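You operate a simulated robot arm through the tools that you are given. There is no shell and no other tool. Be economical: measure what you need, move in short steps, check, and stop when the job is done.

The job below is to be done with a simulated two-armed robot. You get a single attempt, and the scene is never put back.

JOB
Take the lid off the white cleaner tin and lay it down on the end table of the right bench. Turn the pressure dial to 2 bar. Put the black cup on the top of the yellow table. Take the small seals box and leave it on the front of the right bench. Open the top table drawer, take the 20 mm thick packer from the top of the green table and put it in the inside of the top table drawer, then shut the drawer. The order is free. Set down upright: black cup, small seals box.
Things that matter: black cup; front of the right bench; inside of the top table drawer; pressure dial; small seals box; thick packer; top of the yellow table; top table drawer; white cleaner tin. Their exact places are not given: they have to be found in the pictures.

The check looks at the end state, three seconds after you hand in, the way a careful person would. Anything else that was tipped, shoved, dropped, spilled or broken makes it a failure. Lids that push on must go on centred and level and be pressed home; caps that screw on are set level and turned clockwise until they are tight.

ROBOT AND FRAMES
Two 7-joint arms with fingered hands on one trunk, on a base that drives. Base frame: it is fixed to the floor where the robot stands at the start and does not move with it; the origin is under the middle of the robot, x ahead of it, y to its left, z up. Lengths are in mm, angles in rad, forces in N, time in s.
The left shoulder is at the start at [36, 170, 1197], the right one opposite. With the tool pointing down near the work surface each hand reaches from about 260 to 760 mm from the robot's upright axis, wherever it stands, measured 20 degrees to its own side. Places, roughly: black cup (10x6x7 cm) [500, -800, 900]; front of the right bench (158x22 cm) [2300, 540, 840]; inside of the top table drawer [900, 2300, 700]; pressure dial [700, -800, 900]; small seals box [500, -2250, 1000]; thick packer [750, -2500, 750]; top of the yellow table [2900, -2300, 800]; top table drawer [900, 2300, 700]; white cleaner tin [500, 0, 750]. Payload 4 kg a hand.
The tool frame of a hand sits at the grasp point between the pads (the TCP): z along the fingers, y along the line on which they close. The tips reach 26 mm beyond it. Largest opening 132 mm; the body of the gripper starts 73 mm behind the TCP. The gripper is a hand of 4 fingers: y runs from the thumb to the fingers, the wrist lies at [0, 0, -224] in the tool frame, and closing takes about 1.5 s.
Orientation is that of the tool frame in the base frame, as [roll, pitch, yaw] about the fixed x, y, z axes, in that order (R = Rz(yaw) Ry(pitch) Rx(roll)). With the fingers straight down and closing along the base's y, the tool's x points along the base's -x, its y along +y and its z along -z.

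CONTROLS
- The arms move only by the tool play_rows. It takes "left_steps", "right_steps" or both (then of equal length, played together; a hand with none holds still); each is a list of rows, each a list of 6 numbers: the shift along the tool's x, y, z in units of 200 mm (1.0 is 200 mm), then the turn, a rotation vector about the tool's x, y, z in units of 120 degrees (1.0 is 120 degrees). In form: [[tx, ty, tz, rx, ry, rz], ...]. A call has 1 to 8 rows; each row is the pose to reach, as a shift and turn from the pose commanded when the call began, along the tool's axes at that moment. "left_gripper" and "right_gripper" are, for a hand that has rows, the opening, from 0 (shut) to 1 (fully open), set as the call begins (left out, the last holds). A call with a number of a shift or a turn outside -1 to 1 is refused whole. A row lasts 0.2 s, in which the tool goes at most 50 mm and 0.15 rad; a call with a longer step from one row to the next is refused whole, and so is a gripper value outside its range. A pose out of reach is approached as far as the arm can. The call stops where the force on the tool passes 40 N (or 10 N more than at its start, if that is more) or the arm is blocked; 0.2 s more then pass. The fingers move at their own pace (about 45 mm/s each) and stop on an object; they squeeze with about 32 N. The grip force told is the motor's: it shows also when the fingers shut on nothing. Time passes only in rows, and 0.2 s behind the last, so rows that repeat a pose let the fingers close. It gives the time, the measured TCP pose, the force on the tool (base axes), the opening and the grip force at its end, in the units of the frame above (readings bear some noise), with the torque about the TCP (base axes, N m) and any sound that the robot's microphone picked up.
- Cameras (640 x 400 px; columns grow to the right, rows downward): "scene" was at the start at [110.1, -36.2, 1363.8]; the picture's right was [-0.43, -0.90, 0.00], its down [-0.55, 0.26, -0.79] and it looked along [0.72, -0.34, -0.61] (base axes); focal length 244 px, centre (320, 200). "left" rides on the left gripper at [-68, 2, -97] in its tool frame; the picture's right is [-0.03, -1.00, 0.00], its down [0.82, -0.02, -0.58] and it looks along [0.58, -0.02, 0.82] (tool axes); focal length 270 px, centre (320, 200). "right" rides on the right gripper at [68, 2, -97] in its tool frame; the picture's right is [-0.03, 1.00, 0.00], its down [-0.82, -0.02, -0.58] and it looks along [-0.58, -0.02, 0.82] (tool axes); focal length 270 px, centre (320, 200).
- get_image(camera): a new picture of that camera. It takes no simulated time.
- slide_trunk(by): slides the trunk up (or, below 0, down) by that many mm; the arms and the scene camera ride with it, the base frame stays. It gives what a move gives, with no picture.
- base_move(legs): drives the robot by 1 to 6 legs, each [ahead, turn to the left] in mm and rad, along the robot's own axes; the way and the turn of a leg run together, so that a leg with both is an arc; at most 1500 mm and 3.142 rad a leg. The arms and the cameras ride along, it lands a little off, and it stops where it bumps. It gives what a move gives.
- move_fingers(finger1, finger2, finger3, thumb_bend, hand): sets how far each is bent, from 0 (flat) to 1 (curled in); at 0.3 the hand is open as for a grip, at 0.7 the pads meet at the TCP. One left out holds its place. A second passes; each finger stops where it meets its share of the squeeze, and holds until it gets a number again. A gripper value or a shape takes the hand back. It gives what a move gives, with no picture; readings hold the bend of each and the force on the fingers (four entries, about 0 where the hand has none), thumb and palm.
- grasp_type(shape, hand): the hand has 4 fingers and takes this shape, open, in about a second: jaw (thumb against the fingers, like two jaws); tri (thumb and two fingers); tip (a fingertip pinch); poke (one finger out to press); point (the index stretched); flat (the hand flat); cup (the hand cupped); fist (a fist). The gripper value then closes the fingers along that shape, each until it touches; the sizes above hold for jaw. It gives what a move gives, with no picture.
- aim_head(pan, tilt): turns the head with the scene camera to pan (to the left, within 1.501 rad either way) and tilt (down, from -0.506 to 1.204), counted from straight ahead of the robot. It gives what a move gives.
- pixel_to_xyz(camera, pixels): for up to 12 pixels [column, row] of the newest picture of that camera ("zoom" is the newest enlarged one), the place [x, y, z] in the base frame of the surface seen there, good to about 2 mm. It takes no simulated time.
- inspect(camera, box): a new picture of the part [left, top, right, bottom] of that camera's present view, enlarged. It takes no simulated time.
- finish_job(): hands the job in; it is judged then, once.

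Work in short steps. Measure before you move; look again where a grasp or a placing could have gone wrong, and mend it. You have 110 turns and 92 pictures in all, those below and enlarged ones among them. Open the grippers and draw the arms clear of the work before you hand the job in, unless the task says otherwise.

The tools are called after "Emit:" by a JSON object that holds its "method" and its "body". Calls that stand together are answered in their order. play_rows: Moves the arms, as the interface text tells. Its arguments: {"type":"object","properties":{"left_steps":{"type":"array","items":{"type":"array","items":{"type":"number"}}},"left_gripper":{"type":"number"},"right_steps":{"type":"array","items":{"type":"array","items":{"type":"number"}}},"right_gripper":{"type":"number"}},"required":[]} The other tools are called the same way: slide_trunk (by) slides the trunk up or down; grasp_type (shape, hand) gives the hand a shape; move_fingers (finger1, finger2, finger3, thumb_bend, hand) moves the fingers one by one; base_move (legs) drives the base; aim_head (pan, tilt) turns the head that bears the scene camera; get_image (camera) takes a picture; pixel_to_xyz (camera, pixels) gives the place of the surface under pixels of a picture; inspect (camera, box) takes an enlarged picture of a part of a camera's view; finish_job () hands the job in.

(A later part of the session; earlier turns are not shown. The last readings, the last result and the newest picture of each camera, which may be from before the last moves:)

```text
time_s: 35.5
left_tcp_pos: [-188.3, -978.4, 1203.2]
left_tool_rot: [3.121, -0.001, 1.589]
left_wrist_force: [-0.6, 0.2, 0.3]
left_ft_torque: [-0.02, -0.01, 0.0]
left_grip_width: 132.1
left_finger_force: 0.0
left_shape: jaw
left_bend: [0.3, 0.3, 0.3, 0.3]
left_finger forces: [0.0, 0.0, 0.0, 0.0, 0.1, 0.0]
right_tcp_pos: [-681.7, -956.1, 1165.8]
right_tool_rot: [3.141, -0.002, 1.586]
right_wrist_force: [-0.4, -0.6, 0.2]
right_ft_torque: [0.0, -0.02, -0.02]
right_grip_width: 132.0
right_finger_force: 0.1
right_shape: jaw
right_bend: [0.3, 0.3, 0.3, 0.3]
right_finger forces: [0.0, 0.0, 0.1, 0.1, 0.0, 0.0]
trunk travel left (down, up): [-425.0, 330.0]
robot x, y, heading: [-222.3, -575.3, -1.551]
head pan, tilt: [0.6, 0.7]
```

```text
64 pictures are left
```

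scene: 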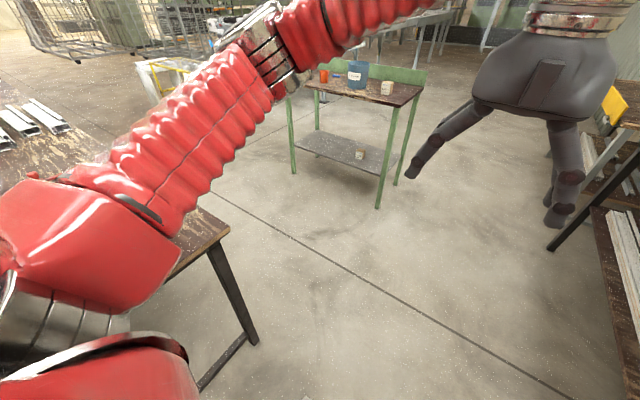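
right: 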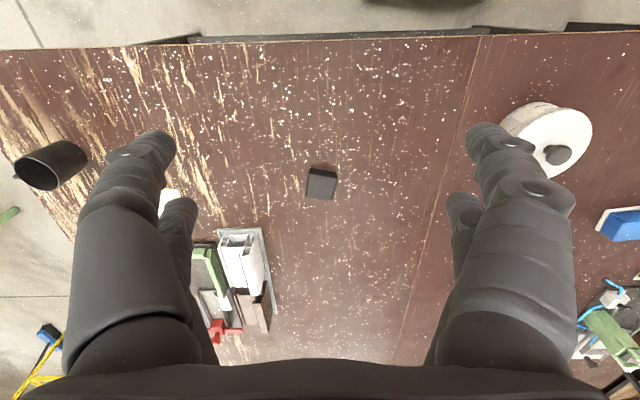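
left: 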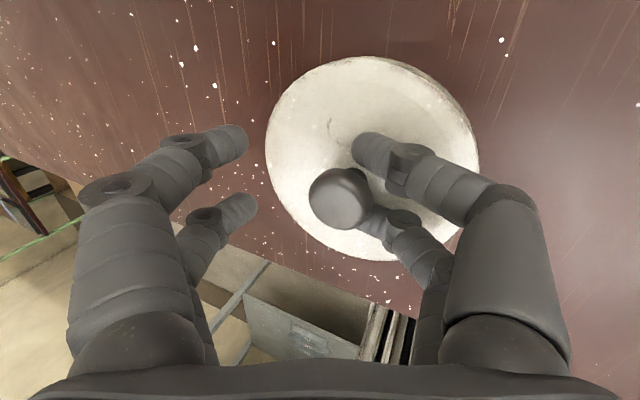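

Floor is clear. I drive to the aisle beside the bench and turn to face it (+y) near x≈580.

Emit:
{"method": "base_move", "body": {"legs": [[880, 0], [0, 1.551], [800, 0], [0, 1.571]]}}

Emit:
{"method": "aim_head", "body": {"pan": 0.0, "tilt": 0.8}}

Emit:
{"method": "get_image", "body": {"camera": "scene"}}

```text
time_s: 42.9
left_tcp_pos: [188.3, -1568.2, 1204.4]
left_tool_rot: [3.124, 0.0, 2.793]
left_wrist_force: [0.3, 0.8, -0.9]
left_ft_torque: [-0.08, 0.06, 0.01]
left_grip_width: 132.1
left_finger_force: 0.1
left_shape: jaw
left_bend: [0.3, 0.3, 0.3, 0.3]
left_finger forces: [0.0, 0.0, 0.0, 0.0, 0.0, 0.0]
right_tcp_pos: [-10.4, -2020.9, 1167.9]
right_tool_rot: [-3.138, -0.002, 2.789]
right_wrist_force: [0.7, 0.0, 1.1]
right_ft_torque: [-0.05, 0.05, -0.04]
right_grip_width: 131.8
right_finger_force: 0.1
right_shape: jaw
right_bend: [0.3, 0.3, 0.3, 0.3]
right_finger forces: [0.1, 0.1, 0.1, 0.1, 0.0, 0.1]
trunk travel left (down, up): [-425.0, 330.0]
robot x, y, heading: [-224.3, -1510.0, -0.312]
head pan, tilt: [0.6, 0.7]
stopped in leg 2: the robot was blocked; the commanded pose is now the measured one
```

```text
time_s: 43.9
left_tcp_pos: [184.9, -1573.3, 1204.2]
left_tool_rot: [3.12, -0.001, 2.791]
left_wrist_force: [0.0, -0.7, 0.8]
left_ft_torque: [0.02, 0.02, -0.03]
left_grip_width: 132.2
left_finger_force: 0.0
left_shape: jaw
left_bend: [0.3, 0.3, 0.3, 0.3]
left_finger forces: [0.0, 0.0, 0.0, 0.0, 0.1, 0.0]
right_tcp_pos: [-12.6, -2025.2, 1166.4]
right_tool_rot: [3.139, -0.002, 2.79]
right_wrist_force: [-0.4, -0.4, -0.7]
right_ft_torque: [0.01, 0.0, -0.02]
right_grip_width: 131.9
right_finger_force: 0.1
right_shape: jaw
right_bend: [0.3, 0.3, 0.3, 0.3]
right_finger forces: [0.1, 0.1, 0.1, 0.0, 0.0, 0.1]
trunk travel left (down, up): [-425.0, 330.0]
robot x, y, heading: [-223.4, -1509.6, -0.312]
head pan, tilt: [0.0, 0.799]
```

```text
63 pictures are left
```

scene: 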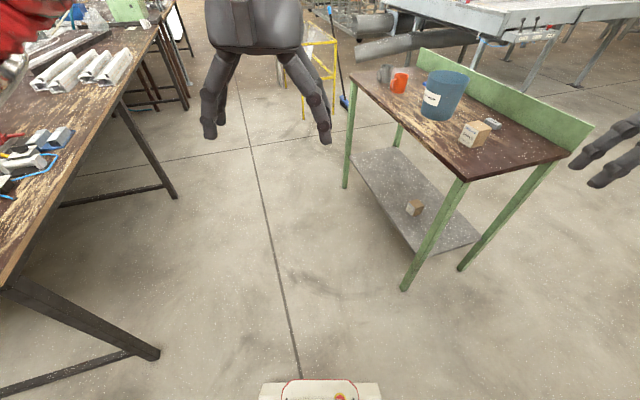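

The rear bumped the bench behind. I go ahead first along the present heading, then straighten, drive on and turn to face the bench.

Emit:
{"method": "base_move", "body": {"legs": [[300, 0], [0, 0.312], [530, 0], [0, 1.571]]}}

Emit:
{"method": "get_image", "body": {"camera": "scene"}}

```text
time_s: 52.6
left_tcp_pos: [639.9, -1185.6, 1205.6]
left_tool_rot: [3.125, 0.001, -1.886]
left_wrist_force: [-0.8, 0.8, -0.7]
left_ft_torque: [-0.09, -0.13, 0.02]
left_grip_width: 132.2
left_finger_force: 0.1
left_shape: jaw
left_bend: [0.3, 0.3, 0.3, 0.3]
left_finger forces: [0.1, 0.0, 0.1, 0.0, 0.0, 0.0]
right_tcp_pos: [1098.4, -1365.9, 1171.0]
right_tool_rot: [-3.139, 0.001, -1.884]
right_wrist_force: [-1.6, -0.7, 1.0]
right_ft_torque: [-0.02, -0.09, 0.03]
right_grip_width: 132.3
right_finger_force: 0.2
right_shape: jaw
right_bend: [0.3, 0.3, 0.3, 0.3]
right_finger forces: [0.0, 0.0, 0.0, 0.0, 0.1, 0.1]
trunk travel left (down, up): [-425.0, 330.0]
robot x, y, heading: [651.9, -1620.6, 1.34]
head pan, tilt: [0.0, 0.799]
stopped in leg 4: the robot was blocked; the commanded pose is now the measured one
```

```text
62 pictures are left
```

scene: 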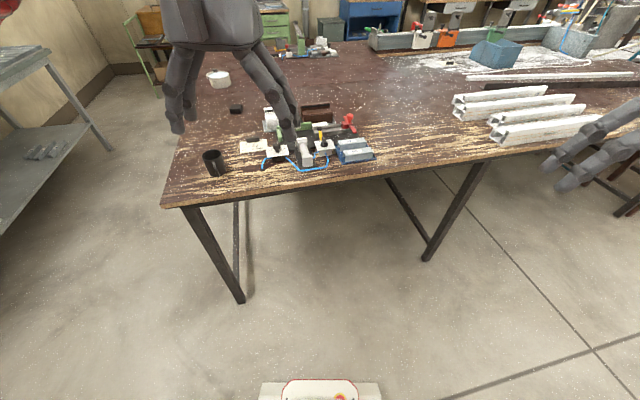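

I move ahead 180 mm while finishing the turn, then look at the dial and cup up close.

Emit:
{"method": "base_move", "body": {"legs": [[180, 0], [0, 0.231]]}}

Emit:
{"method": "aim_head", "body": {"pan": 0.1, "tilt": 0.9}}

Emit:
{"method": "get_image", "body": {"camera": "scene"}}

```text
time_s: 54.9
left_tcp_pos: [588.5, -1027.5, 1205.6]
left_tool_rot: [3.12, -0.001, -1.656]
left_wrist_force: [-0.1, -0.5, -0.5]
left_ft_torque: [-0.01, 0.02, 0.01]
left_grip_width: 131.9
left_finger_force: 0.0
left_shape: jaw
left_bend: [0.3, 0.3, 0.3, 0.3]
left_finger forces: [0.0, 0.0, 0.0, 0.0, 0.1, 0.1]
right_tcp_pos: [1076.1, -1096.3, 1167.4]
right_tool_rot: [3.139, -0.001, -1.652]
right_wrist_force: [0.0, 0.0, -0.7]
right_ft_torque: [0.01, -0.01, 0.0]
right_grip_width: 132.0
right_finger_force: 0.1
right_shape: jaw
right_bend: [0.3, 0.3, 0.3, 0.3]
right_finger forces: [0.1, 0.0, 0.1, 0.1, 0.0, 0.0]
trunk travel left (down, up): [-425.0, 330.0]
robot x, y, heading: [710.2, -1439.5, 1.565]
head pan, tilt: [0.0, 0.799]
```

```text
time_s: 55.6
left_tcp_pos: [589.6, -1026.4, 1207.1]
left_tool_rot: [3.121, 0.0, -1.656]
left_wrist_force: [0.0, -0.2, 0.8]
left_ft_torque: [0.0, -0.01, 0.0]
left_grip_width: 132.0
left_finger_force: 0.0
left_shape: jaw
left_bend: [0.3, 0.3, 0.3, 0.3]
left_finger forces: [0.0, 0.1, 0.0, 0.0, 0.1, 0.0]
right_tcp_pos: [1076.2, -1096.6, 1168.6]
right_tool_rot: [3.14, -0.001, -1.652]
right_wrist_force: [0.6, -0.3, -0.6]
right_ft_torque: [0.01, -0.02, -0.03]
right_grip_width: 132.2
right_finger_force: 0.0
right_shape: jaw
right_bend: [0.3, 0.3, 0.3, 0.3]
right_finger forces: [0.1, 0.1, 0.0, 0.0, 0.0, 0.0]
trunk travel left (down, up): [-425.0, 330.0]
robot x, y, heading: [706.9, -1446.6, 1.568]
head pan, tilt: [0.099, 0.901]
```

```text
61 pictures are left
```

scene: 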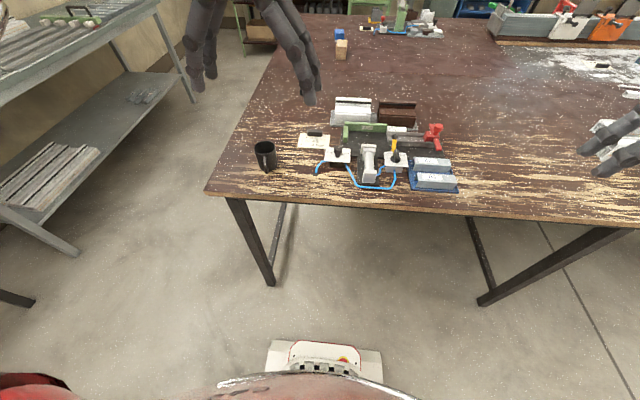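

Cup at (265,155) shows a handle; the fixture's dials are at (337,152) and (396,147). I enlarge and measure.

Emit:
{"method": "inspect", "body": {"camera": "scene", "box": [295, 110, 425, 195]}}

Emit:
{"method": "pixel_to_xyz", "body": {"camera": "zoom", "pixels": [[210, 195], [215, 215], [180, 222], [490, 185], [500, 230], [80, 150], [370, 220]]}}

Emit:
{"method": "inspect", "body": {"camera": "scene", "box": [240, 130, 300, 180]}}

Emit:
{"method": "pixel_to_xyz", "body": {"camera": "scene", "pixels": [[265, 144], [256, 148], [274, 148], [266, 165], [265, 150], [336, 148], [395, 144]]}}

```text
4.71 times, centred on (360, 152) of scene
```

zoom: 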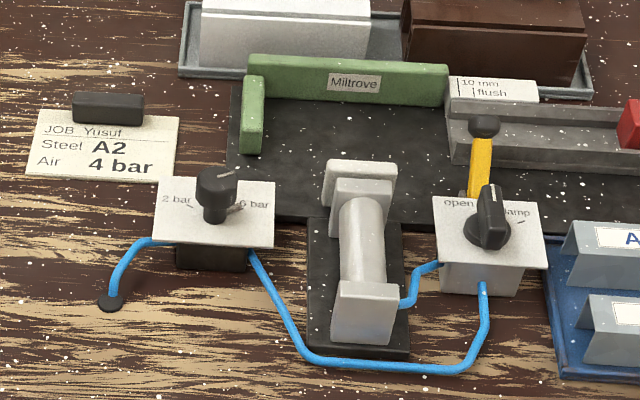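

```text
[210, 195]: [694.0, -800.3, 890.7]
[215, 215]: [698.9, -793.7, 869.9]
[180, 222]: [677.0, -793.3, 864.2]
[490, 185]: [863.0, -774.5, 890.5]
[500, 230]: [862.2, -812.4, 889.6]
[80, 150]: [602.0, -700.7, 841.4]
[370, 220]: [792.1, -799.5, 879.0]
```

```text
8.00 times, centred on (270, 155) of scene
```

zoom: 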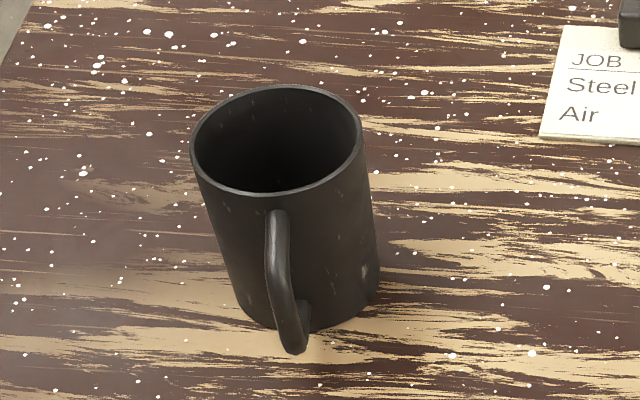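

```text
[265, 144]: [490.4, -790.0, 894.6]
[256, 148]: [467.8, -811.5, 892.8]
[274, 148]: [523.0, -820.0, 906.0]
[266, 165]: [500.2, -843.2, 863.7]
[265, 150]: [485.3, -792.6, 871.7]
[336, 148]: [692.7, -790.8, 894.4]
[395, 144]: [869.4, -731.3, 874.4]
```

The dial at (696,-800), top z≈893, has "2 bar" on the left and "6 bar" on the right. I bring the left hand above it to see the pointer.

Emit:
{"method": "play_rows", "body": {"left_steps": [[-0.2, -0.08, 0, 0, 0, 0], [-0.4, -0.16, 0, 0, 0, -0.02], [-0.6, -0.24, 0, 0, 0, -0.04], [-0.8, -0.33, 0, 0, 0, -0.04], [-0.98, -0.43, 0.1, 0, 0, -0.04], [-0.98, -0.43, 0.3, 0, 0, -0.04], [-0.98, -0.43, 0.5, 0, 0, -0.04], [-0.98, -0.43, 0.7, 0, 0, -0.04]]}}

Emit:
{"method": "get_image", "body": {"camera": "left"}}

```text
time_s: 57.4
left_tcp_pos: [687.0, -836.7, 1062.8]
left_tool_rot: [3.12, 0.001, -1.573]
left_wrist_force: [-0.4, 0.9, 0.1]
left_ft_torque: [-0.04, -0.01, -0.01]
left_grip_width: 131.9
left_finger_force: 0.0
left_shape: jaw
left_bend: [0.3, 0.3, 0.3, 0.3]
left_finger forces: [0.0, 0.0, 0.0, 0.0, 0.0, 0.0]
right_tcp_pos: [1074.6, -1094.4, 1168.8]
right_tool_rot: [3.139, -0.002, -1.652]
right_wrist_force: [0.2, 0.6, -0.5]
right_ft_torque: [0.0, 0.01, -0.02]
right_grip_width: 132.1
right_finger_force: 0.0
right_shape: jaw
right_bend: [0.3, 0.3, 0.3, 0.3]
right_finger forces: [0.0, 0.0, 0.0, 0.0, 0.0, 0.1]
trunk travel left (down, up): [-425.0, 330.0]
robot x, y, heading: [703.4, -1441.1, 1.571]
head pan, tilt: [0.099, 0.901]
```

```text
58 pictures are left
```

left: 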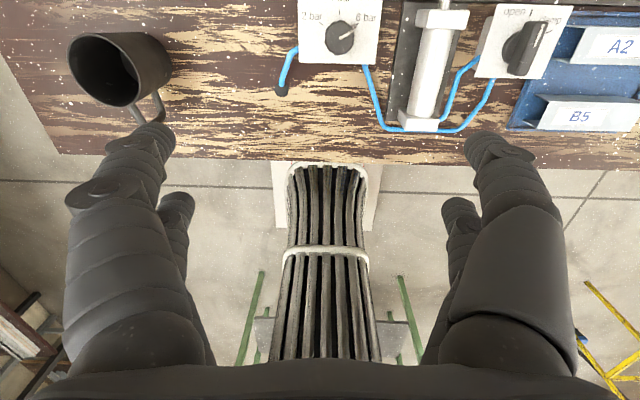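

The dial is at (340,35) in the left picture; I enlarge it.

Emit:
{"method": "inspect", "body": {"camera": "left", "box": [290, 0, 390, 70]}}

Emit:
{"method": "pixel_to_xyz", "body": {"camera": "zoom", "pixels": [[320, 240], [290, 240], [360, 210], [180, 100], [470, 100], [480, 200]]}}

```text
5.71 times, centred on (340, 35) of left
```

zoom: 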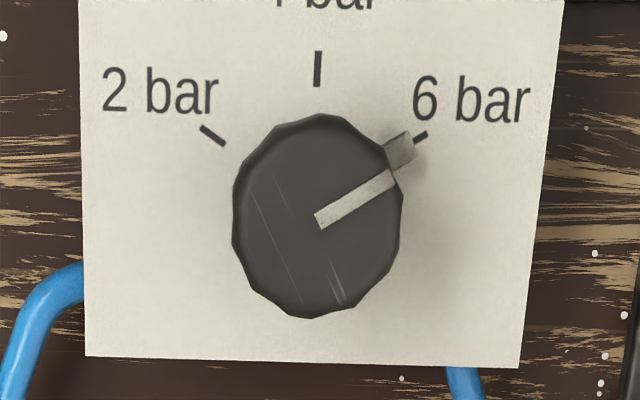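

```text
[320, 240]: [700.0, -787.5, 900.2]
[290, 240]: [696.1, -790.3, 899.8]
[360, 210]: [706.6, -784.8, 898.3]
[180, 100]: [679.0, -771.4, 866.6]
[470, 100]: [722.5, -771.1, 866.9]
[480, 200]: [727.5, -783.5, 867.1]
```

Pointer is at 6 bar; 2 bar is 120° counter-clockwise from above. Knob centre (700,-786), top 900, plate 867. I move over it while turning the hand 60° clockwise first.

Emit:
{"method": "play_rows", "body": {"left_steps": [[-0.15, -0.03, 0.05, 0, 0, 0.071], [-0.253, -0.065, 0.1, 0, 0, 0.142], [-0.253, -0.065, 0.15, 0, 0, 0.213], [-0.253, -0.065, 0.2, 0, 0, 0.284], [-0.253, -0.065, 0.25, 0, 0, 0.355], [-0.253, -0.065, 0.3, 0, 0, 0.426], [-0.253, -0.065, 0.35, 0, 0, 0.497], [-0.253, -0.065, 0.35, 0, 0, 0.5]], "left_gripper": 0.6}}

Emit:
{"method": "get_image", "body": {"camera": "left"}}

```text
time_s: 59.2
left_tcp_pos: [699.8, -787.5, 993.2]
left_tool_rot: [3.129, -0.017, -2.622]
left_wrist_force: [0.3, 0.0, 0.0]
left_ft_torque: [-0.03, 0.0, -0.01]
left_grip_width: 79.7
left_finger_force: 0.0
left_shape: jaw
left_bend: [0.71, 0.71, 0.71, 0.7]
left_finger forces: [0.1, 0.1, 0.0, 0.0, 0.1, 0.1]
right_tcp_pos: [1076.3, -1095.0, 1167.6]
right_tool_rot: [3.139, 0.0, -1.651]
right_wrist_force: [0.2, -0.1, 0.6]
right_ft_torque: [0.03, -0.03, 0.01]
right_grip_width: 132.1
right_finger_force: 0.1
right_shape: jaw
right_bend: [0.3, 0.3, 0.3, 0.3]
right_finger forces: [0.0, 0.1, 0.0, 0.0, 0.0, 0.1]
trunk travel left (down, up): [-425.0, 330.0]
robot x, y, heading: [709.5, -1437.4, 1.569]
head pan, tilt: [0.099, 0.901]
```

```text
56 pictures are left
```

left: 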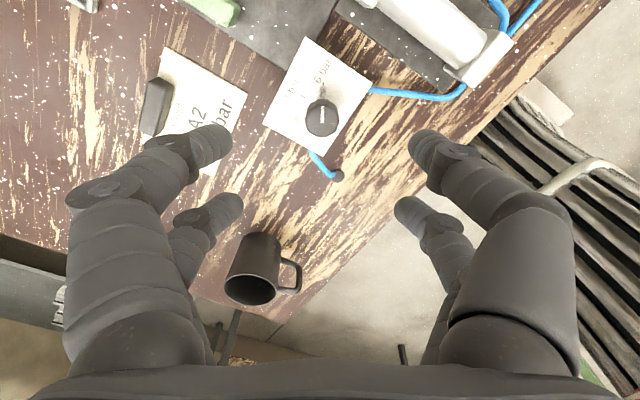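

The knob at (321,117) is centred. I lower to z 897 and close.

Emit:
{"method": "play_rows", "body": {"left_steps": [[0, 0, 0.2, 0, 0, 0], [0, 0, 0.38, 0, 0, 0], [0, 0, 0.475, 0, 0, 0], [0, 0, 0.475, 0, 0, 0]]}}

Emit:
{"method": "play_rows", "body": {"left_steps": [[0, 0, 0, 0, 0, 0], [0, 0, 0, 0, 0, 0], [0, 0, 0, 0, 0, 0], [0, 0, 0, 0, 0, 0], [0, 0, 0, 0, 0, 0], [0, 0, 0, 0, 0, 0], [0, 0, 0, 0, 0, 0], [0, 0, 0, 0, 0, 0]], "left_gripper": 0}}

Emit:
{"method": "get_image", "body": {"camera": "left"}}

```text
time_s: 60.2
left_tcp_pos: [698.1, -787.3, 898.8]
left_tool_rot: [3.128, -0.017, -2.621]
left_wrist_force: [0.6, 0.7, -0.6]
left_ft_torque: [0.02, 0.02, 0.01]
left_grip_width: 79.8
left_finger_force: 0.0
left_shape: jaw
left_bend: [0.71, 0.71, 0.71, 0.7]
left_finger forces: [0.0, 0.0, 0.1, 0.0, 0.0, 0.0]
right_tcp_pos: [1076.9, -1096.5, 1168.4]
right_tool_rot: [3.138, 0.001, -1.652]
right_wrist_force: [-0.7, 0.8, 0.1]
right_ft_torque: [0.02, 0.02, 0.01]
right_grip_width: 132.0
right_finger_force: 0.1
right_shape: jaw
right_bend: [0.3, 0.3, 0.3, 0.3]
right_finger forces: [0.0, 0.0, 0.0, 0.1, 0.0, 0.0]
trunk travel left (down, up): [-425.0, 330.0]
robot x, y, heading: [704.9, -1442.3, 1.566]
head pan, tilt: [0.099, 0.901]
```

```text
time_s: 62.0
left_tcp_pos: [698.3, -786.7, 898.6]
left_tool_rot: [3.128, -0.017, -2.621]
left_wrist_force: [0.8, 0.0, -2.0]
left_ft_torque: [0.03, 0.02, -0.01]
left_grip_width: 0.2
left_finger_force: 31.4
left_shape: jaw
left_bend: [0.62, 0.63, 0.69, 0.7]
left_finger forces: [0.1, 0.0, 0.0, 0.0, 0.0, 0.0]
right_tcp_pos: [1077.4, -1094.6, 1167.1]
right_tool_rot: [3.137, -0.001, -1.653]
right_wrist_force: [0.3, 0.3, 0.2]
right_ft_torque: [0.0, 0.0, -0.01]
right_grip_width: 132.1
right_finger_force: 0.0
right_shape: jaw
right_bend: [0.3, 0.3, 0.3, 0.3]
right_finger forces: [0.0, 0.0, 0.0, 0.0, 0.1, 0.0]
trunk travel left (down, up): [-425.0, 330.0]
robot x, y, heading: [706.9, -1442.9, 1.569]
head pan, tilt: [0.099, 0.901]
```

```text
55 pictures are left
```

left: 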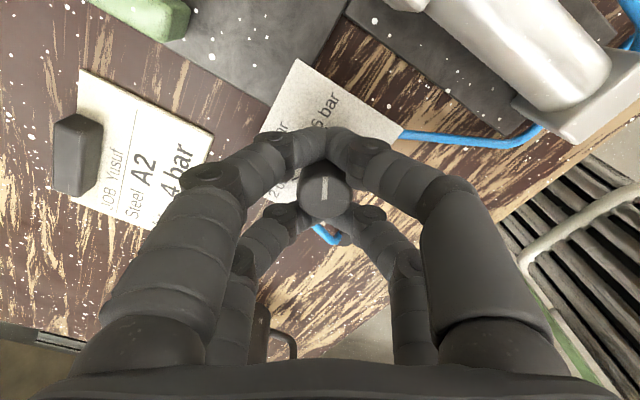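

The digits closed to either side of the knob (width 0.2, no force), with it in the gap. I open, rise and change to the tip pinch.

Emit:
{"method": "play_rows", "body": {"left_steps": [[0, 0, 0, 0, 0, 0], [0, 0, 0, 0, 0, 0], [0, 0, 0, 0, 0, 0], [0, 0, 0, 0, 0, 0], [0, 0, 0, 0, 0, 0], [0, 0, -0.2, 0, 0, 0], [0, 0, -0.4, 0, 0, 0], [0, 0, -0.5, 0, 0, 0]], "left_gripper": 0.6}}

Emit:
{"method": "grasp_type", "body": {"shape": "tip", "hand": "left"}}

Emit:
{"method": "get_image", "body": {"camera": "left"}}

```text
time_s: 63.8
left_tcp_pos: [700.0, -787.5, 1000.4]
left_tool_rot: [3.13, -0.018, -2.62]
left_wrist_force: [0.7, -0.4, -0.8]
left_ft_torque: [0.01, 0.03, 0.01]
left_grip_width: 79.1
left_finger_force: 0.0
left_shape: jaw
left_bend: [0.71, 0.71, 0.71, 0.7]
left_finger forces: [0.1, 0.0, 0.1, 0.1, 0.1, 0.0]
right_tcp_pos: [1076.2, -1095.1, 1168.6]
right_tool_rot: [3.139, 0.0, -1.653]
right_wrist_force: [-0.5, -0.5, -0.1]
right_ft_torque: [0.0, 0.03, -0.01]
right_grip_width: 132.0
right_finger_force: 0.1
right_shape: jaw
right_bend: [0.3, 0.3, 0.3, 0.3]
right_finger forces: [0.0, 0.0, 0.0, 0.0, 0.1, 0.0]
trunk travel left (down, up): [-425.0, 330.0]
robot x, y, heading: [706.9, -1441.2, 1.568]
head pan, tilt: [0.099, 0.901]
```

```text
time_s: 64.7
left_tcp_pos: [699.5, -785.6, 999.7]
left_tool_rot: [3.13, -0.016, -2.619]
left_wrist_force: [0.1, -0.3, -0.4]
left_ft_torque: [0.02, 0.01, 0.0]
left_grip_width: 132.0
left_finger_force: 0.1
left_shape: tip
left_bend: [0.3, 0.3, 0.3, 0.3]
left_finger forces: [0.0, 0.0, 0.0, 0.1, 0.1, 0.0]
right_tcp_pos: [1076.0, -1094.5, 1167.9]
right_tool_rot: [3.138, -0.002, -1.653]
right_wrist_force: [-0.1, 0.0, -0.3]
right_ft_torque: [0.0, 0.02, 0.0]
right_grip_width: 132.0
right_finger_force: 0.2
right_shape: jaw
right_bend: [0.3, 0.3, 0.3, 0.3]
right_finger forces: [0.0, 0.0, 0.1, 0.1, 0.0, 0.1]
trunk travel left (down, up): [-425.0, 330.0]
robot x, y, heading: [707.0, -1441.6, 1.569]
head pan, tilt: [0.099, 0.901]
```

```text
54 pictures are left
```

left: 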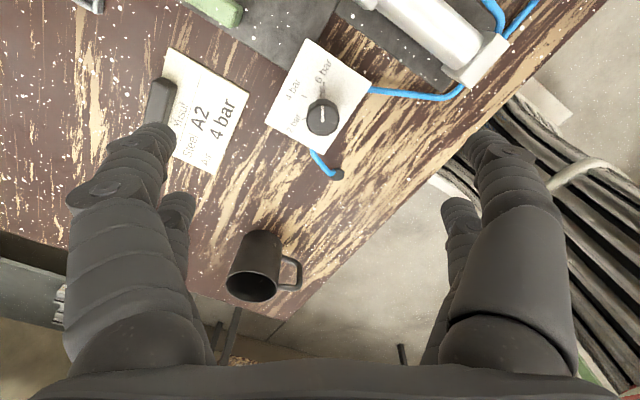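

To see where the tips meet in this shape, I close in the air and look.

Emit:
{"method": "play_rows", "body": {"left_steps": [[0, 0, 0, 0, 0, 0], [0, 0, 0, 0, 0, 0], [0, 0, 0, 0, 0, 0], [0, 0, 0, 0, 0, 0], [0, 0, 0, 0, 0, 0], [0, 0, 0, 0, 0, 0], [0, 0, 0, 0, 0, 0], [0, 0, 0, 0, 0, 0]], "left_gripper": 0.05}}

Emit:
{"method": "get_image", "body": {"camera": "left"}}

Emit:
{"method": "inspect", "body": {"camera": "scene", "box": [270, 30, 450, 190]}}

```text
time_s: 66.5
left_tcp_pos: [700.4, -786.4, 999.0]
left_tool_rot: [3.129, -0.02, -2.622]
left_wrist_force: [-0.4, 0.6, 0.3]
left_ft_torque: [0.03, -0.01, 0.03]
left_grip_width: 6.8
left_finger_force: 0.1
left_shape: tip
left_bend: [0.71, 0.71, 0.71, 0.7]
left_finger forces: [0.1, 0.0, 0.1, 0.0, 0.0, 0.0]
right_tcp_pos: [1076.6, -1095.2, 1168.8]
right_tool_rot: [3.137, -0.002, -1.653]
right_wrist_force: [-0.1, -0.1, 0.3]
right_ft_torque: [-0.05, -0.05, -0.04]
right_grip_width: 132.0
right_finger_force: 0.0
right_shape: jaw
right_bend: [0.3, 0.3, 0.3, 0.3]
right_finger forces: [0.0, 0.0, 0.0, 0.0, 0.0, 0.0]
trunk travel left (down, up): [-425.0, 330.0]
robot x, y, heading: [708.4, -1443.1, 1.568]
head pan, tilt: [0.099, 0.901]
```

```text
53 pictures are left
```

left: 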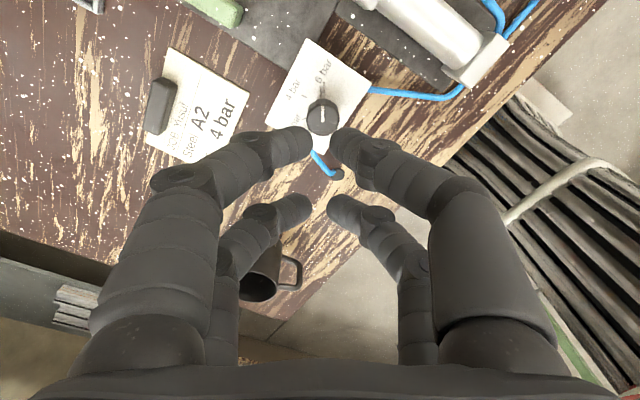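

```text
2.50 times, centred on (360, 110) of scene
```

zoom: 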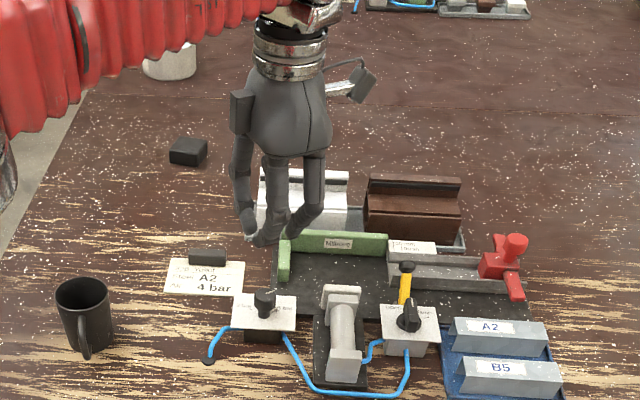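

The hand is two opposing pairs of digits; I measure where each pair meets.

Emit:
{"method": "pixel_to_xyz", "body": {"camera": "left", "pixels": [[305, 140], [337, 140], [304, 205], [335, 205], [322, 112]]}}

```text
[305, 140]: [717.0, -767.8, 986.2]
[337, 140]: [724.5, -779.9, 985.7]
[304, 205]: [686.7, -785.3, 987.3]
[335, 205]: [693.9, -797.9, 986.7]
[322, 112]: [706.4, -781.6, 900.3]
```

Each pair sits about 20 mm off the TCP along tool x. I shift 20 mm so that one pair straddles the knob, go down to z 903 and close.

Emit:
{"method": "play_rows", "body": {"left_steps": [[0.1, 0, 0, 0, 0, 0], [0.1, 0, 0, 0, 0, 0], [0.1, 0, 0, 0, 0, 0], [0.1, 0, 0.1, 0, 0, 0], [0.1, 0, 0.3, 0, 0, 0], [0.1, 0, 0.42, 0, 0, 0], [0.1, 0, 0.48, 0, 0, 0], [0.1, 0, 0.48, 0, 0, 0]], "left_gripper": 0.45}}

Emit:
{"method": "play_rows", "body": {"left_steps": [[0, 0, 0, 0, 0, 0], [0, 0, 0, 0, 0, 0], [0, 0, 0, 0, 0, 0], [0, 0, 0, 0, 0, 0], [0, 0, 0, 0, 0, 0], [0, 0, 0, 0, 0, 0], [0, 0, 0, 0, 0, 0]], "left_gripper": 0}}

Emit:
{"method": "get_image", "body": {"camera": "left"}}

```text
time_s: 68.3
left_tcp_pos: [680.0, -796.3, 903.2]
left_tool_rot: [3.13, -0.017, -2.62]
left_wrist_force: [0.2, 0.5, 0.5]
left_ft_torque: [0.0, -0.01, 0.03]
left_grip_width: 59.1
left_finger_force: 0.2
left_shape: tip
left_bend: [0.73, 0.73, 0.73, 0.7]
left_finger forces: [0.0, 0.1, 0.0, 0.1, 0.1, 0.0]
right_tcp_pos: [1076.1, -1095.9, 1167.9]
right_tool_rot: [3.137, -0.002, -1.654]
right_wrist_force: [-0.8, 0.1, -0.4]
right_ft_torque: [-0.01, 0.0, 0.0]
right_grip_width: 131.6
right_finger_force: 0.1
right_shape: jaw
right_bend: [0.3, 0.3, 0.3, 0.3]
right_finger forces: [0.0, 0.0, 0.0, 0.1, 0.0, 0.0]
trunk travel left (down, up): [-425.0, 330.0]
robot x, y, heading: [706.0, -1444.1, 1.564]
head pan, tilt: [0.099, 0.901]
```

```text
time_s: 69.9
left_tcp_pos: [679.0, -796.7, 903.7]
left_tool_rot: [3.129, -0.02, -2.621]
left_wrist_force: [-1.1, -1.5, -2.0]
left_ft_torque: [-0.06, 0.05, -0.06]
left_grip_width: 9.8
left_finger_force: 31.9
left_shape: tip
left_bend: [0.72, 0.61, 0.61, 0.7]
left_finger forces: [27.4, 0.0, 0.0, 0.1, 28.6, 0.0]
right_tcp_pos: [1076.4, -1095.3, 1167.5]
right_tool_rot: [3.14, -0.001, -1.653]
right_wrist_force: [-0.7, 0.0, 0.5]
right_ft_torque: [-0.02, 0.01, -0.01]
right_grip_width: 131.9
right_finger_force: 0.1
right_shape: jaw
right_bend: [0.3, 0.3, 0.3, 0.3]
right_finger forces: [0.1, 0.0, 0.1, 0.0, 0.0, 0.0]
trunk travel left (down, up): [-425.0, 330.0]
robot x, y, heading: [709.6, -1446.7, 1.572]
head pan, tilt: [0.099, 0.901]
```

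```text
51 pictures are left
```

left: 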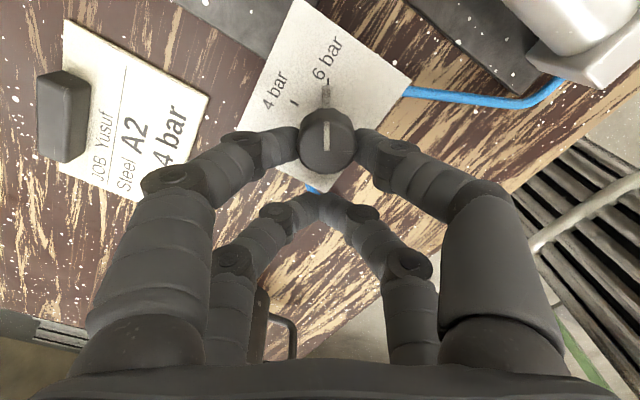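

Index and thumb hold the knob (27/28 N). I turn 60° counter-clockwise about the knob's axis.

Emit:
{"method": "play_rows", "body": {"left_steps": [[-0.0009, -0.013, 0, 0, 0, -0.0625], [-0.0034, -0.026, 0, 0, 0, -0.125], [-0.0076, -0.038, 0, 0, 0, -0.1875], [-0.0134, -0.05, 0, 0, 0, -0.25], [-0.0207, -0.061, 0, 0, 0, -0.3125], [-0.0293, -0.0707, 0, 0, 0, -0.375], [-0.0391, -0.0793, 0, 0, 0, -0.4375], [-0.05, -0.0866, 0, 0, 0, -0.5]]}}

Emit:
{"method": "get_image", "body": {"camera": "left"}}

```text
time_s: 71.7
left_tcp_pos: [698.0, -808.1, 903.4]
left_tool_rot: [3.12, -0.002, -1.573]
left_wrist_force: [-3.9, -18.6, -5.4]
left_ft_torque: [-0.41, 0.05, 0.05]
left_grip_width: 9.6
left_finger_force: 31.8
left_shape: tip
left_bend: [0.72, 0.61, 0.61, 0.7]
left_finger forces: [32.2, 0.0, 0.0, 0.0, 28.8, 0.0]
right_tcp_pos: [1077.0, -1097.7, 1168.1]
right_tool_rot: [3.14, 0.0, -1.653]
right_wrist_force: [-0.1, 0.3, 0.5]
right_ft_torque: [0.03, 0.02, 0.03]
right_grip_width: 132.1
right_finger_force: 0.0
right_shape: jaw
right_bend: [0.3, 0.3, 0.3, 0.3]
right_finger forces: [0.1, 0.1, 0.1, 0.0, 0.0, 0.1]
trunk travel left (down, up): [-425.0, 330.0]
robot x, y, heading: [704.9, -1443.5, 1.563]
head pan, tilt: [0.099, 0.901]
```

```text
50 pictures are left
```

left: 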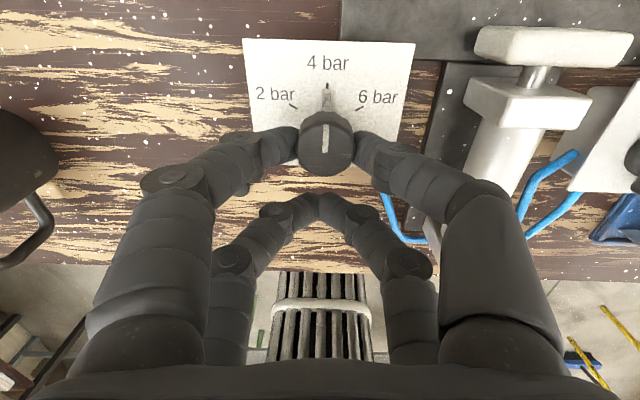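

Pointer now at 4 bar. I check the height of the cylinder bracket the knuckles will swing near.

Emit:
{"method": "pixel_to_xyz", "body": {"camera": "left", "pixels": [[555, 45], [530, 110], [500, 150], [480, 45], [405, 265], [430, 170], [325, 150], [470, 200]]}}

```text
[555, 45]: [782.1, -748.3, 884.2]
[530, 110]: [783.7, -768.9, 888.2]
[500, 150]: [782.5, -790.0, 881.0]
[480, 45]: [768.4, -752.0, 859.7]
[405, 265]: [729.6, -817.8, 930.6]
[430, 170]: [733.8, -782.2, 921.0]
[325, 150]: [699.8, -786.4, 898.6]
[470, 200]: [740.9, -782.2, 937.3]
```

The bracket tops at z 888 and knuckles are above 920, so it is clear. I turn the remaining 60°.

Emit:
{"method": "play_rows", "body": {"left_steps": [[-0.006, -0.014, 0, 0, 0, -0.0625], [-0.012, -0.028, 0, 0, 0, -0.125], [-0.0184, -0.042, 0, 0, 0, -0.1875], [-0.0247, -0.055, 0, 0, 0, -0.25], [-0.0327, -0.067, 0, 0, 0, -0.3125], [-0.0422, -0.0778, 0, 0, 0, -0.375], [-0.053, -0.0873, 0, 0, 0, -0.4375], [-0.064, -0.0953, 0, 0, 0, -0.505]]}}

Emit:
{"method": "get_image", "body": {"camera": "left"}}

```text
time_s: 73.5
left_tcp_pos: [718.9, -796.9, 904.2]
left_tool_rot: [3.132, 0.019, -0.515]
left_wrist_force: [6.8, -22.1, -10.5]
left_ft_torque: [-0.64, -0.2, 0.37]
left_grip_width: 7.1
left_finger_force: 31.9
left_shape: tip
left_bend: [0.72, 0.61, 0.61, 0.7]
left_finger forces: [37.8, 0.0, 0.0, 0.0, 21.0, 0.0]
right_tcp_pos: [1077.7, -1096.8, 1169.1]
right_tool_rot: [3.138, 0.0, -1.653]
right_wrist_force: [0.3, 0.9, -0.2]
right_ft_torque: [0.02, -0.03, 0.01]
right_grip_width: 131.9
right_finger_force: 0.0
right_shape: jaw
right_bend: [0.3, 0.3, 0.3, 0.3]
right_finger forces: [0.1, 0.1, 0.0, 0.0, 0.0, 0.1]
trunk travel left (down, up): [-425.0, 330.0]
robot x, y, heading: [707.9, -1442.9, 1.567]
head pan, tilt: [0.099, 0.901]
```

```text
49 pictures are left
```

left: 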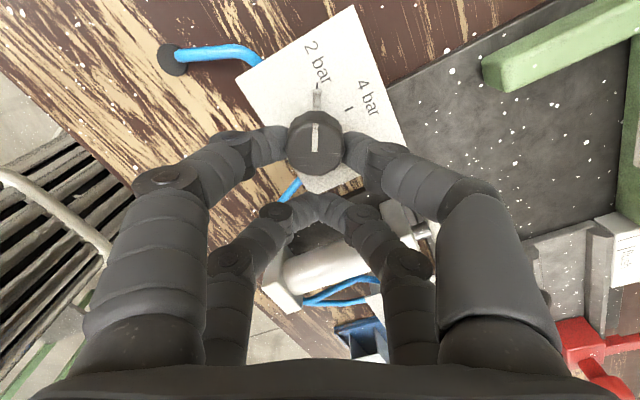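

Pointer now points at "2 bar". I open, rise and check.

Emit:
{"method": "play_rows", "body": {"left_steps": [[0, 0, 0, 0, 0, 0], [0, 0, 0, 0, 0, 0], [0, 0, 0, 0, 0, 0], [0, 0, 0, 0, 0, 0], [0, 0, -0.2, 0, 0, 0], [0, 0, -0.4, 0, 0, 0], [0, 0, -0.6, 0, 0, 0], [0, 0, -0.7, 0, 0, 0]], "left_gripper": 0.45}}

Emit:
{"method": "inspect", "body": {"camera": "left", "box": [260, 40, 400, 160]}}

```text
time_s: 75.3
left_tcp_pos: [720.8, -793.1, 1041.5]
left_tool_rot: [3.133, 0.021, -0.514]
left_wrist_force: [0.3, -0.5, 0.5]
left_ft_torque: [-0.01, 0.0, -0.02]
left_grip_width: 58.9
left_finger_force: 0.0
left_shape: tip
left_bend: [0.73, 0.73, 0.73, 0.7]
left_finger forces: [0.0, 0.1, 0.0, 0.1, 0.0, 0.0]
right_tcp_pos: [1076.9, -1096.6, 1168.3]
right_tool_rot: [3.137, -0.002, -1.654]
right_wrist_force: [0.5, -0.4, 0.2]
right_ft_torque: [0.02, -0.01, 0.01]
right_grip_width: 132.0
right_finger_force: 0.1
right_shape: jaw
right_bend: [0.3, 0.3, 0.3, 0.3]
right_finger forces: [0.1, 0.0, 0.1, 0.0, 0.0, 0.0]
trunk travel left (down, up): [-425.0, 330.0]
robot x, y, heading: [705.2, -1441.1, 1.572]
head pan, tilt: [0.099, 0.901]
```

```text
3.33 times, centred on (330, 100) of left
```

zoom: 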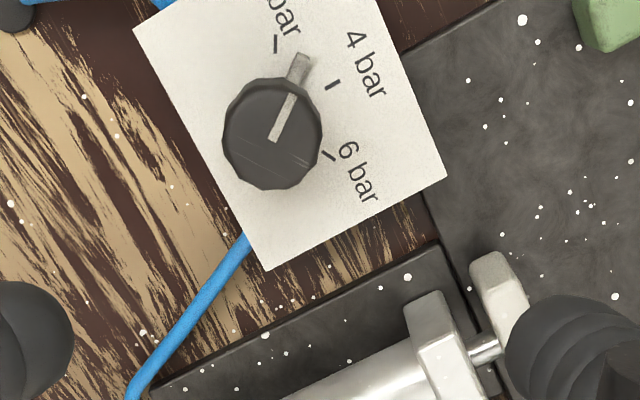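

On release the knob slipped back to about 2.7 bar (the hand was 5 mm off-centre). I turn back 0.4 rad, centre better on (700,-787), and regrip.

Emit:
{"method": "play_rows", "body": {"left_steps": [[-0.0025, 0.022, 0.05, 0, 0, 0.064], [-0.005, 0.044, 0.1, 0, 0, 0.128], [-0.0075, 0.066, 0.2, 0, 0, 0.191], [-0.0075, 0.066, 0.4, 0, 0, 0.191], [-0.0075, 0.066, 0.6, 0, 0, 0.191], [-0.0075, 0.066, 0.69, 0, 0, 0.191], [-0.0075, 0.066, 0.69, 0, 0, 0.191]]}}

Emit:
{"method": "play_rows", "body": {"left_steps": [[0, 0, 0, 0, 0, 0], [0, 0, 0, 0, 0, 0], [0, 0, 0, 0, 0, 0], [0, 0, 0, 0, 0, 0], [0, 0, 0, 0, 0, 0], [0, 0, 0, 0, 0, 0], [0, 0, 0, 0, 0, 0]], "left_gripper": 0}}

Emit:
{"method": "get_image", "body": {"camera": "left"}}

```text
time_s: 76.9
left_tcp_pos: [708.7, -804.9, 904.5]
left_tool_rot: [3.126, 0.015, -0.916]
left_wrist_force: [-0.2, 0.0, -0.4]
left_ft_torque: [0.0, 0.03, 0.05]
left_grip_width: 58.7
left_finger_force: 0.1
left_shape: tip
left_bend: [0.73, 0.73, 0.73, 0.7]
left_finger forces: [0.0, 0.1, 0.0, 0.0, 0.1, 0.0]
right_tcp_pos: [1076.1, -1095.5, 1168.7]
right_tool_rot: [3.138, -0.002, -1.652]
right_wrist_force: [0.2, 0.1, -0.3]
right_ft_torque: [0.0, 0.01, 0.02]
right_grip_width: 131.9
right_finger_force: 0.0
right_shape: jaw
right_bend: [0.3, 0.3, 0.3, 0.3]
right_finger forces: [0.1, 0.0, 0.0, 0.0, 0.0, 0.1]
trunk travel left (down, up): [-425.0, 330.0]
robot x, y, heading: [710.0, -1443.0, 1.57]
head pan, tilt: [0.099, 0.901]
```

```text
time_s: 78.5
left_tcp_pos: [709.8, -805.0, 904.1]
left_tool_rot: [3.125, 0.015, -0.917]
left_wrist_force: [1.0, -0.9, -1.6]
left_ft_torque: [-0.03, -0.09, -0.03]
left_grip_width: 10.1
left_finger_force: 32.0
left_shape: tip
left_bend: [0.72, 0.61, 0.61, 0.7]
left_finger forces: [27.9, 0.1, 0.0, 0.1, 28.3, 0.1]
right_tcp_pos: [1076.8, -1094.5, 1167.9]
right_tool_rot: [3.138, -0.002, -1.653]
right_wrist_force: [0.0, 0.0, 0.5]
right_ft_torque: [0.02, 0.04, -0.01]
right_grip_width: 131.7
right_finger_force: 0.1
right_shape: jaw
right_bend: [0.3, 0.3, 0.3, 0.3]
right_finger forces: [0.0, 0.0, 0.0, 0.0, 0.1, 0.1]
trunk travel left (down, up): [-425.0, 330.0]
robot x, y, heading: [704.5, -1441.3, 1.567]
head pan, tilt: [0.099, 0.901]
```

```text
47 pictures are left
```

left: 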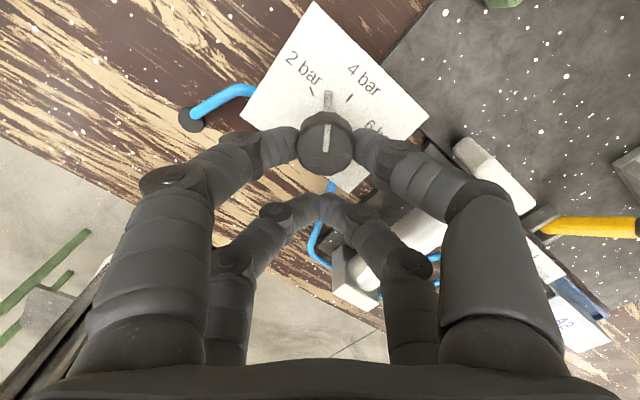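

Grip is balanced and forces are near zero. I turn 0.4 rad counter-clockwise to 2 bar.

Emit:
{"method": "play_rows", "body": {"left_steps": [[-0.001, -0.014, 0, 0, 0, -0.0637], [-0.0037, -0.0277, 0, 0, 0, -0.1275], [-0.0083, -0.041, 0, 0, 0, -0.191], [-0.0083, -0.041, 0, 0, 0, -0.191]]}}

```text
time_s: 79.5
left_tcp_pos: [715.3, -798.9, 904.8]
left_tool_rot: [3.133, 0.019, -0.514]
left_wrist_force: [1.1, -4.6, -3.4]
left_ft_torque: [-0.11, -0.1, 0.07]
left_grip_width: 9.5
left_finger_force: 32.0
left_shape: tip
left_bend: [0.72, 0.61, 0.61, 0.7]
left_finger forces: [31.1, 0.1, 0.0, 0.1, 27.7, 0.0]
right_tcp_pos: [1077.0, -1095.6, 1168.1]
right_tool_rot: [3.138, 0.001, -1.653]
right_wrist_force: [-0.1, 0.6, -0.1]
right_ft_torque: [-0.01, 0.0, 0.0]
right_grip_width: 132.2
right_finger_force: 0.1
right_shape: jaw
right_bend: [0.3, 0.3, 0.3, 0.3]
right_finger forces: [0.0, 0.0, 0.1, 0.0, 0.0, 0.1]
trunk travel left (down, up): [-425.0, 330.0]
robot x, y, heading: [702.9, -1441.5, 1.569]
head pan, tilt: [0.099, 0.901]
```

Forces are small. I relax 1 mm, open and rise to check.

Emit:
{"method": "play_rows", "body": {"left_steps": [[0, 0.006, 0, 0, 0, 0], [0, 0.006, 0, 0, 0, 0]]}}

Emit:
{"method": "play_rows", "body": {"left_steps": [[0, 0, 0, 0, 0, 0], [0, 0, 0, 0, 0, 0], [0, 0, 0, 0, 0, 0], [0, 0, 0, 0, 0, 0], [0, 0, -0.2, 0, 0, 0], [0, 0, -0.4, 0, 0, 0], [0, 0, -0.6, 0, 0, 0], [0, 0, -0.7, 0, 0, 0]], "left_gripper": 0.45}}

Emit:
{"method": "inspect", "body": {"camera": "left", "box": [260, 20, 400, 160]}}

```text
time_s: 80.1
left_tcp_pos: [714.4, -799.3, 904.1]
left_tool_rot: [3.133, 0.02, -0.518]
left_wrist_force: [6.1, -0.4, -1.6]
left_ft_torque: [-0.05, -0.11, -0.03]
left_grip_width: 9.9
left_finger_force: 31.8
left_shape: tip
left_bend: [0.72, 0.61, 0.61, 0.7]
left_finger forces: [28.8, 0.0, 0.1, 0.0, 30.2, 0.0]
right_tcp_pos: [1076.6, -1095.0, 1167.8]
right_tool_rot: [3.139, -0.003, -1.651]
right_wrist_force: [0.6, -1.3, -0.7]
right_ft_torque: [0.01, -0.01, 0.01]
right_grip_width: 131.9
right_finger_force: 0.0
right_shape: jaw
right_bend: [0.3, 0.3, 0.3, 0.3]
right_finger forces: [0.0, 0.0, 0.1, 0.0, 0.1, 0.0]
trunk travel left (down, up): [-425.0, 330.0]
robot x, y, heading: [705.3, -1441.0, 1.57]
head pan, tilt: [0.099, 0.901]
```

```text
time_s: 81.9
left_tcp_pos: [717.3, -799.9, 1044.5]
left_tool_rot: [3.131, 0.02, -0.516]
left_wrist_force: [-0.8, -0.1, -0.4]
left_ft_torque: [-0.02, 0.0, -0.03]
left_grip_width: 59.2
left_finger_force: 0.1
left_shape: tip
left_bend: [0.73, 0.73, 0.73, 0.7]
left_finger forces: [0.0, 0.0, 0.1, 0.1, 0.0, 0.0]
right_tcp_pos: [1076.2, -1096.3, 1169.4]
right_tool_rot: [3.138, -0.003, -1.653]
right_wrist_force: [0.2, -0.7, 1.0]
right_ft_torque: [0.01, 0.01, -0.03]
right_grip_width: 131.9
right_finger_force: 0.0
right_shape: jaw
right_bend: [0.3, 0.3, 0.3, 0.3]
right_finger forces: [0.0, 0.1, 0.0, 0.0, 0.0, 0.0]
trunk travel left (down, up): [-425.0, 330.0]
robot x, y, heading: [707.7, -1442.0, 1.569]
head pan, tilt: [0.099, 0.901]
```

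```text
2.86 times, centred on (330, 90) of left
```

zoom: 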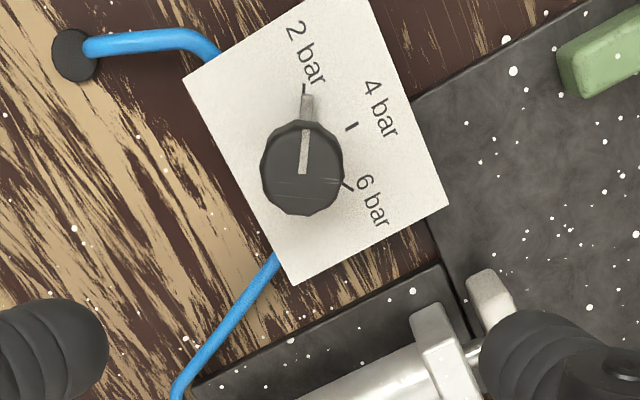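

The pointer is on the 2 bar tick. Next the cup: I set the jaw shape and move the left hand above it, facing straight.

Emit:
{"method": "grasp_type", "body": {"shape": "jaw", "hand": "left"}}

Emit:
{"method": "play_rows", "body": {"left_steps": [[-0.118, 0.07, 0, 0, 0, 0.063], [-0.236, 0.14, 0, 0, 0, 0.126], [-0.354, 0.21, 0, 0, 0, 0.189], [-0.472, 0.28, 0, 0, 0, 0.252], [-0.59, 0.35, 0, 0, 0, 0.315], [-0.71, 0.42, 0, 0, 0, 0.378], [-0.83, 0.49, 0, 0, 0, 0.441], [-0.945, 0.565, 0, 0, 0, 0.504]]}}

Emit:
{"method": "get_image", "body": {"camera": "left"}}

```text
time_s: 82.8
left_tcp_pos: [717.6, -799.4, 1044.8]
left_tool_rot: [3.133, 0.019, -0.518]
left_wrist_force: [0.5, -0.3, 0.8]
left_ft_torque: [-0.01, 0.01, -0.01]
left_grip_width: 132.0
left_finger_force: 0.0
left_shape: jaw
left_bend: [0.3, 0.3, 0.3, 0.3]
left_finger forces: [0.0, 0.0, 0.0, 0.1, 0.0, 0.0]
right_tcp_pos: [1077.3, -1095.1, 1167.7]
right_tool_rot: [3.137, -0.003, -1.654]
right_wrist_force: [0.6, -0.6, 0.2]
right_ft_torque: [0.01, -0.03, 0.03]
right_grip_width: 131.8
right_finger_force: 0.0
right_shape: jaw
right_bend: [0.3, 0.3, 0.3, 0.3]
right_finger forces: [0.1, 0.1, 0.1, 0.1, 0.1, 0.1]
trunk travel left (down, up): [-425.0, 330.0]
robot x, y, heading: [708.0, -1443.0, 1.567]
head pan, tilt: [0.099, 0.901]
```

```text
time_s: 84.6
left_tcp_pos: [496.3, -803.9, 1051.4]
left_tool_rot: [3.12, 0.001, -1.575]
left_wrist_force: [-1.0, -0.3, 0.2]
left_ft_torque: [-0.01, 0.0, -0.02]
left_grip_width: 131.9
left_finger_force: 0.1
left_shape: jaw
left_bend: [0.3, 0.3, 0.3, 0.3]
left_finger forces: [0.0, 0.1, 0.1, 0.1, 0.0, 0.0]
right_tcp_pos: [1075.4, -1094.7, 1167.8]
right_tool_rot: [3.141, 0.0, -1.654]
right_wrist_force: [0.0, -0.2, 0.1]
right_ft_torque: [-0.02, -0.03, -0.02]
right_grip_width: 131.9
right_finger_force: 0.1
right_shape: jaw
right_bend: [0.3, 0.3, 0.3, 0.3]
right_finger forces: [0.1, 0.0, 0.0, 0.0, 0.0, 0.0]
trunk travel left (down, up): [-425.0, 330.0]
robot x, y, heading: [706.2, -1442.0, 1.567]
head pan, tilt: [0.099, 0.901]
```

```text
45 pictures are left
```

left: 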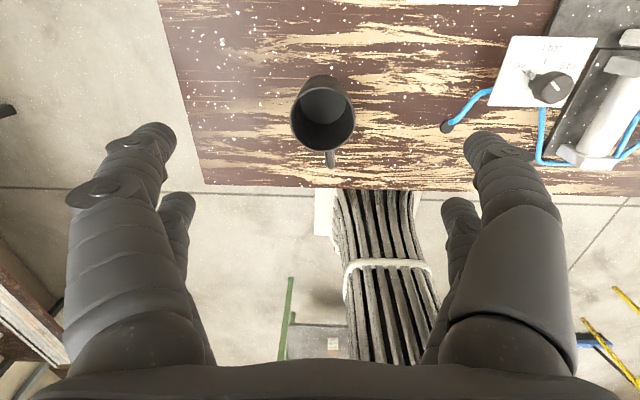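

Emit:
{"method": "pixel_to_xyz", "body": {"camera": "left", "pixels": [[291, 118], [353, 118], [322, 90], [322, 151], [331, 162], [400, 150]]}}

```text
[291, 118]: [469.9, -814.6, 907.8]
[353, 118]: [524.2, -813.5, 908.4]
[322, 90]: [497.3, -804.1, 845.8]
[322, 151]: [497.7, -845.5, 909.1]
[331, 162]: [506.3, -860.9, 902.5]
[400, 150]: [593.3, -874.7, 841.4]
```

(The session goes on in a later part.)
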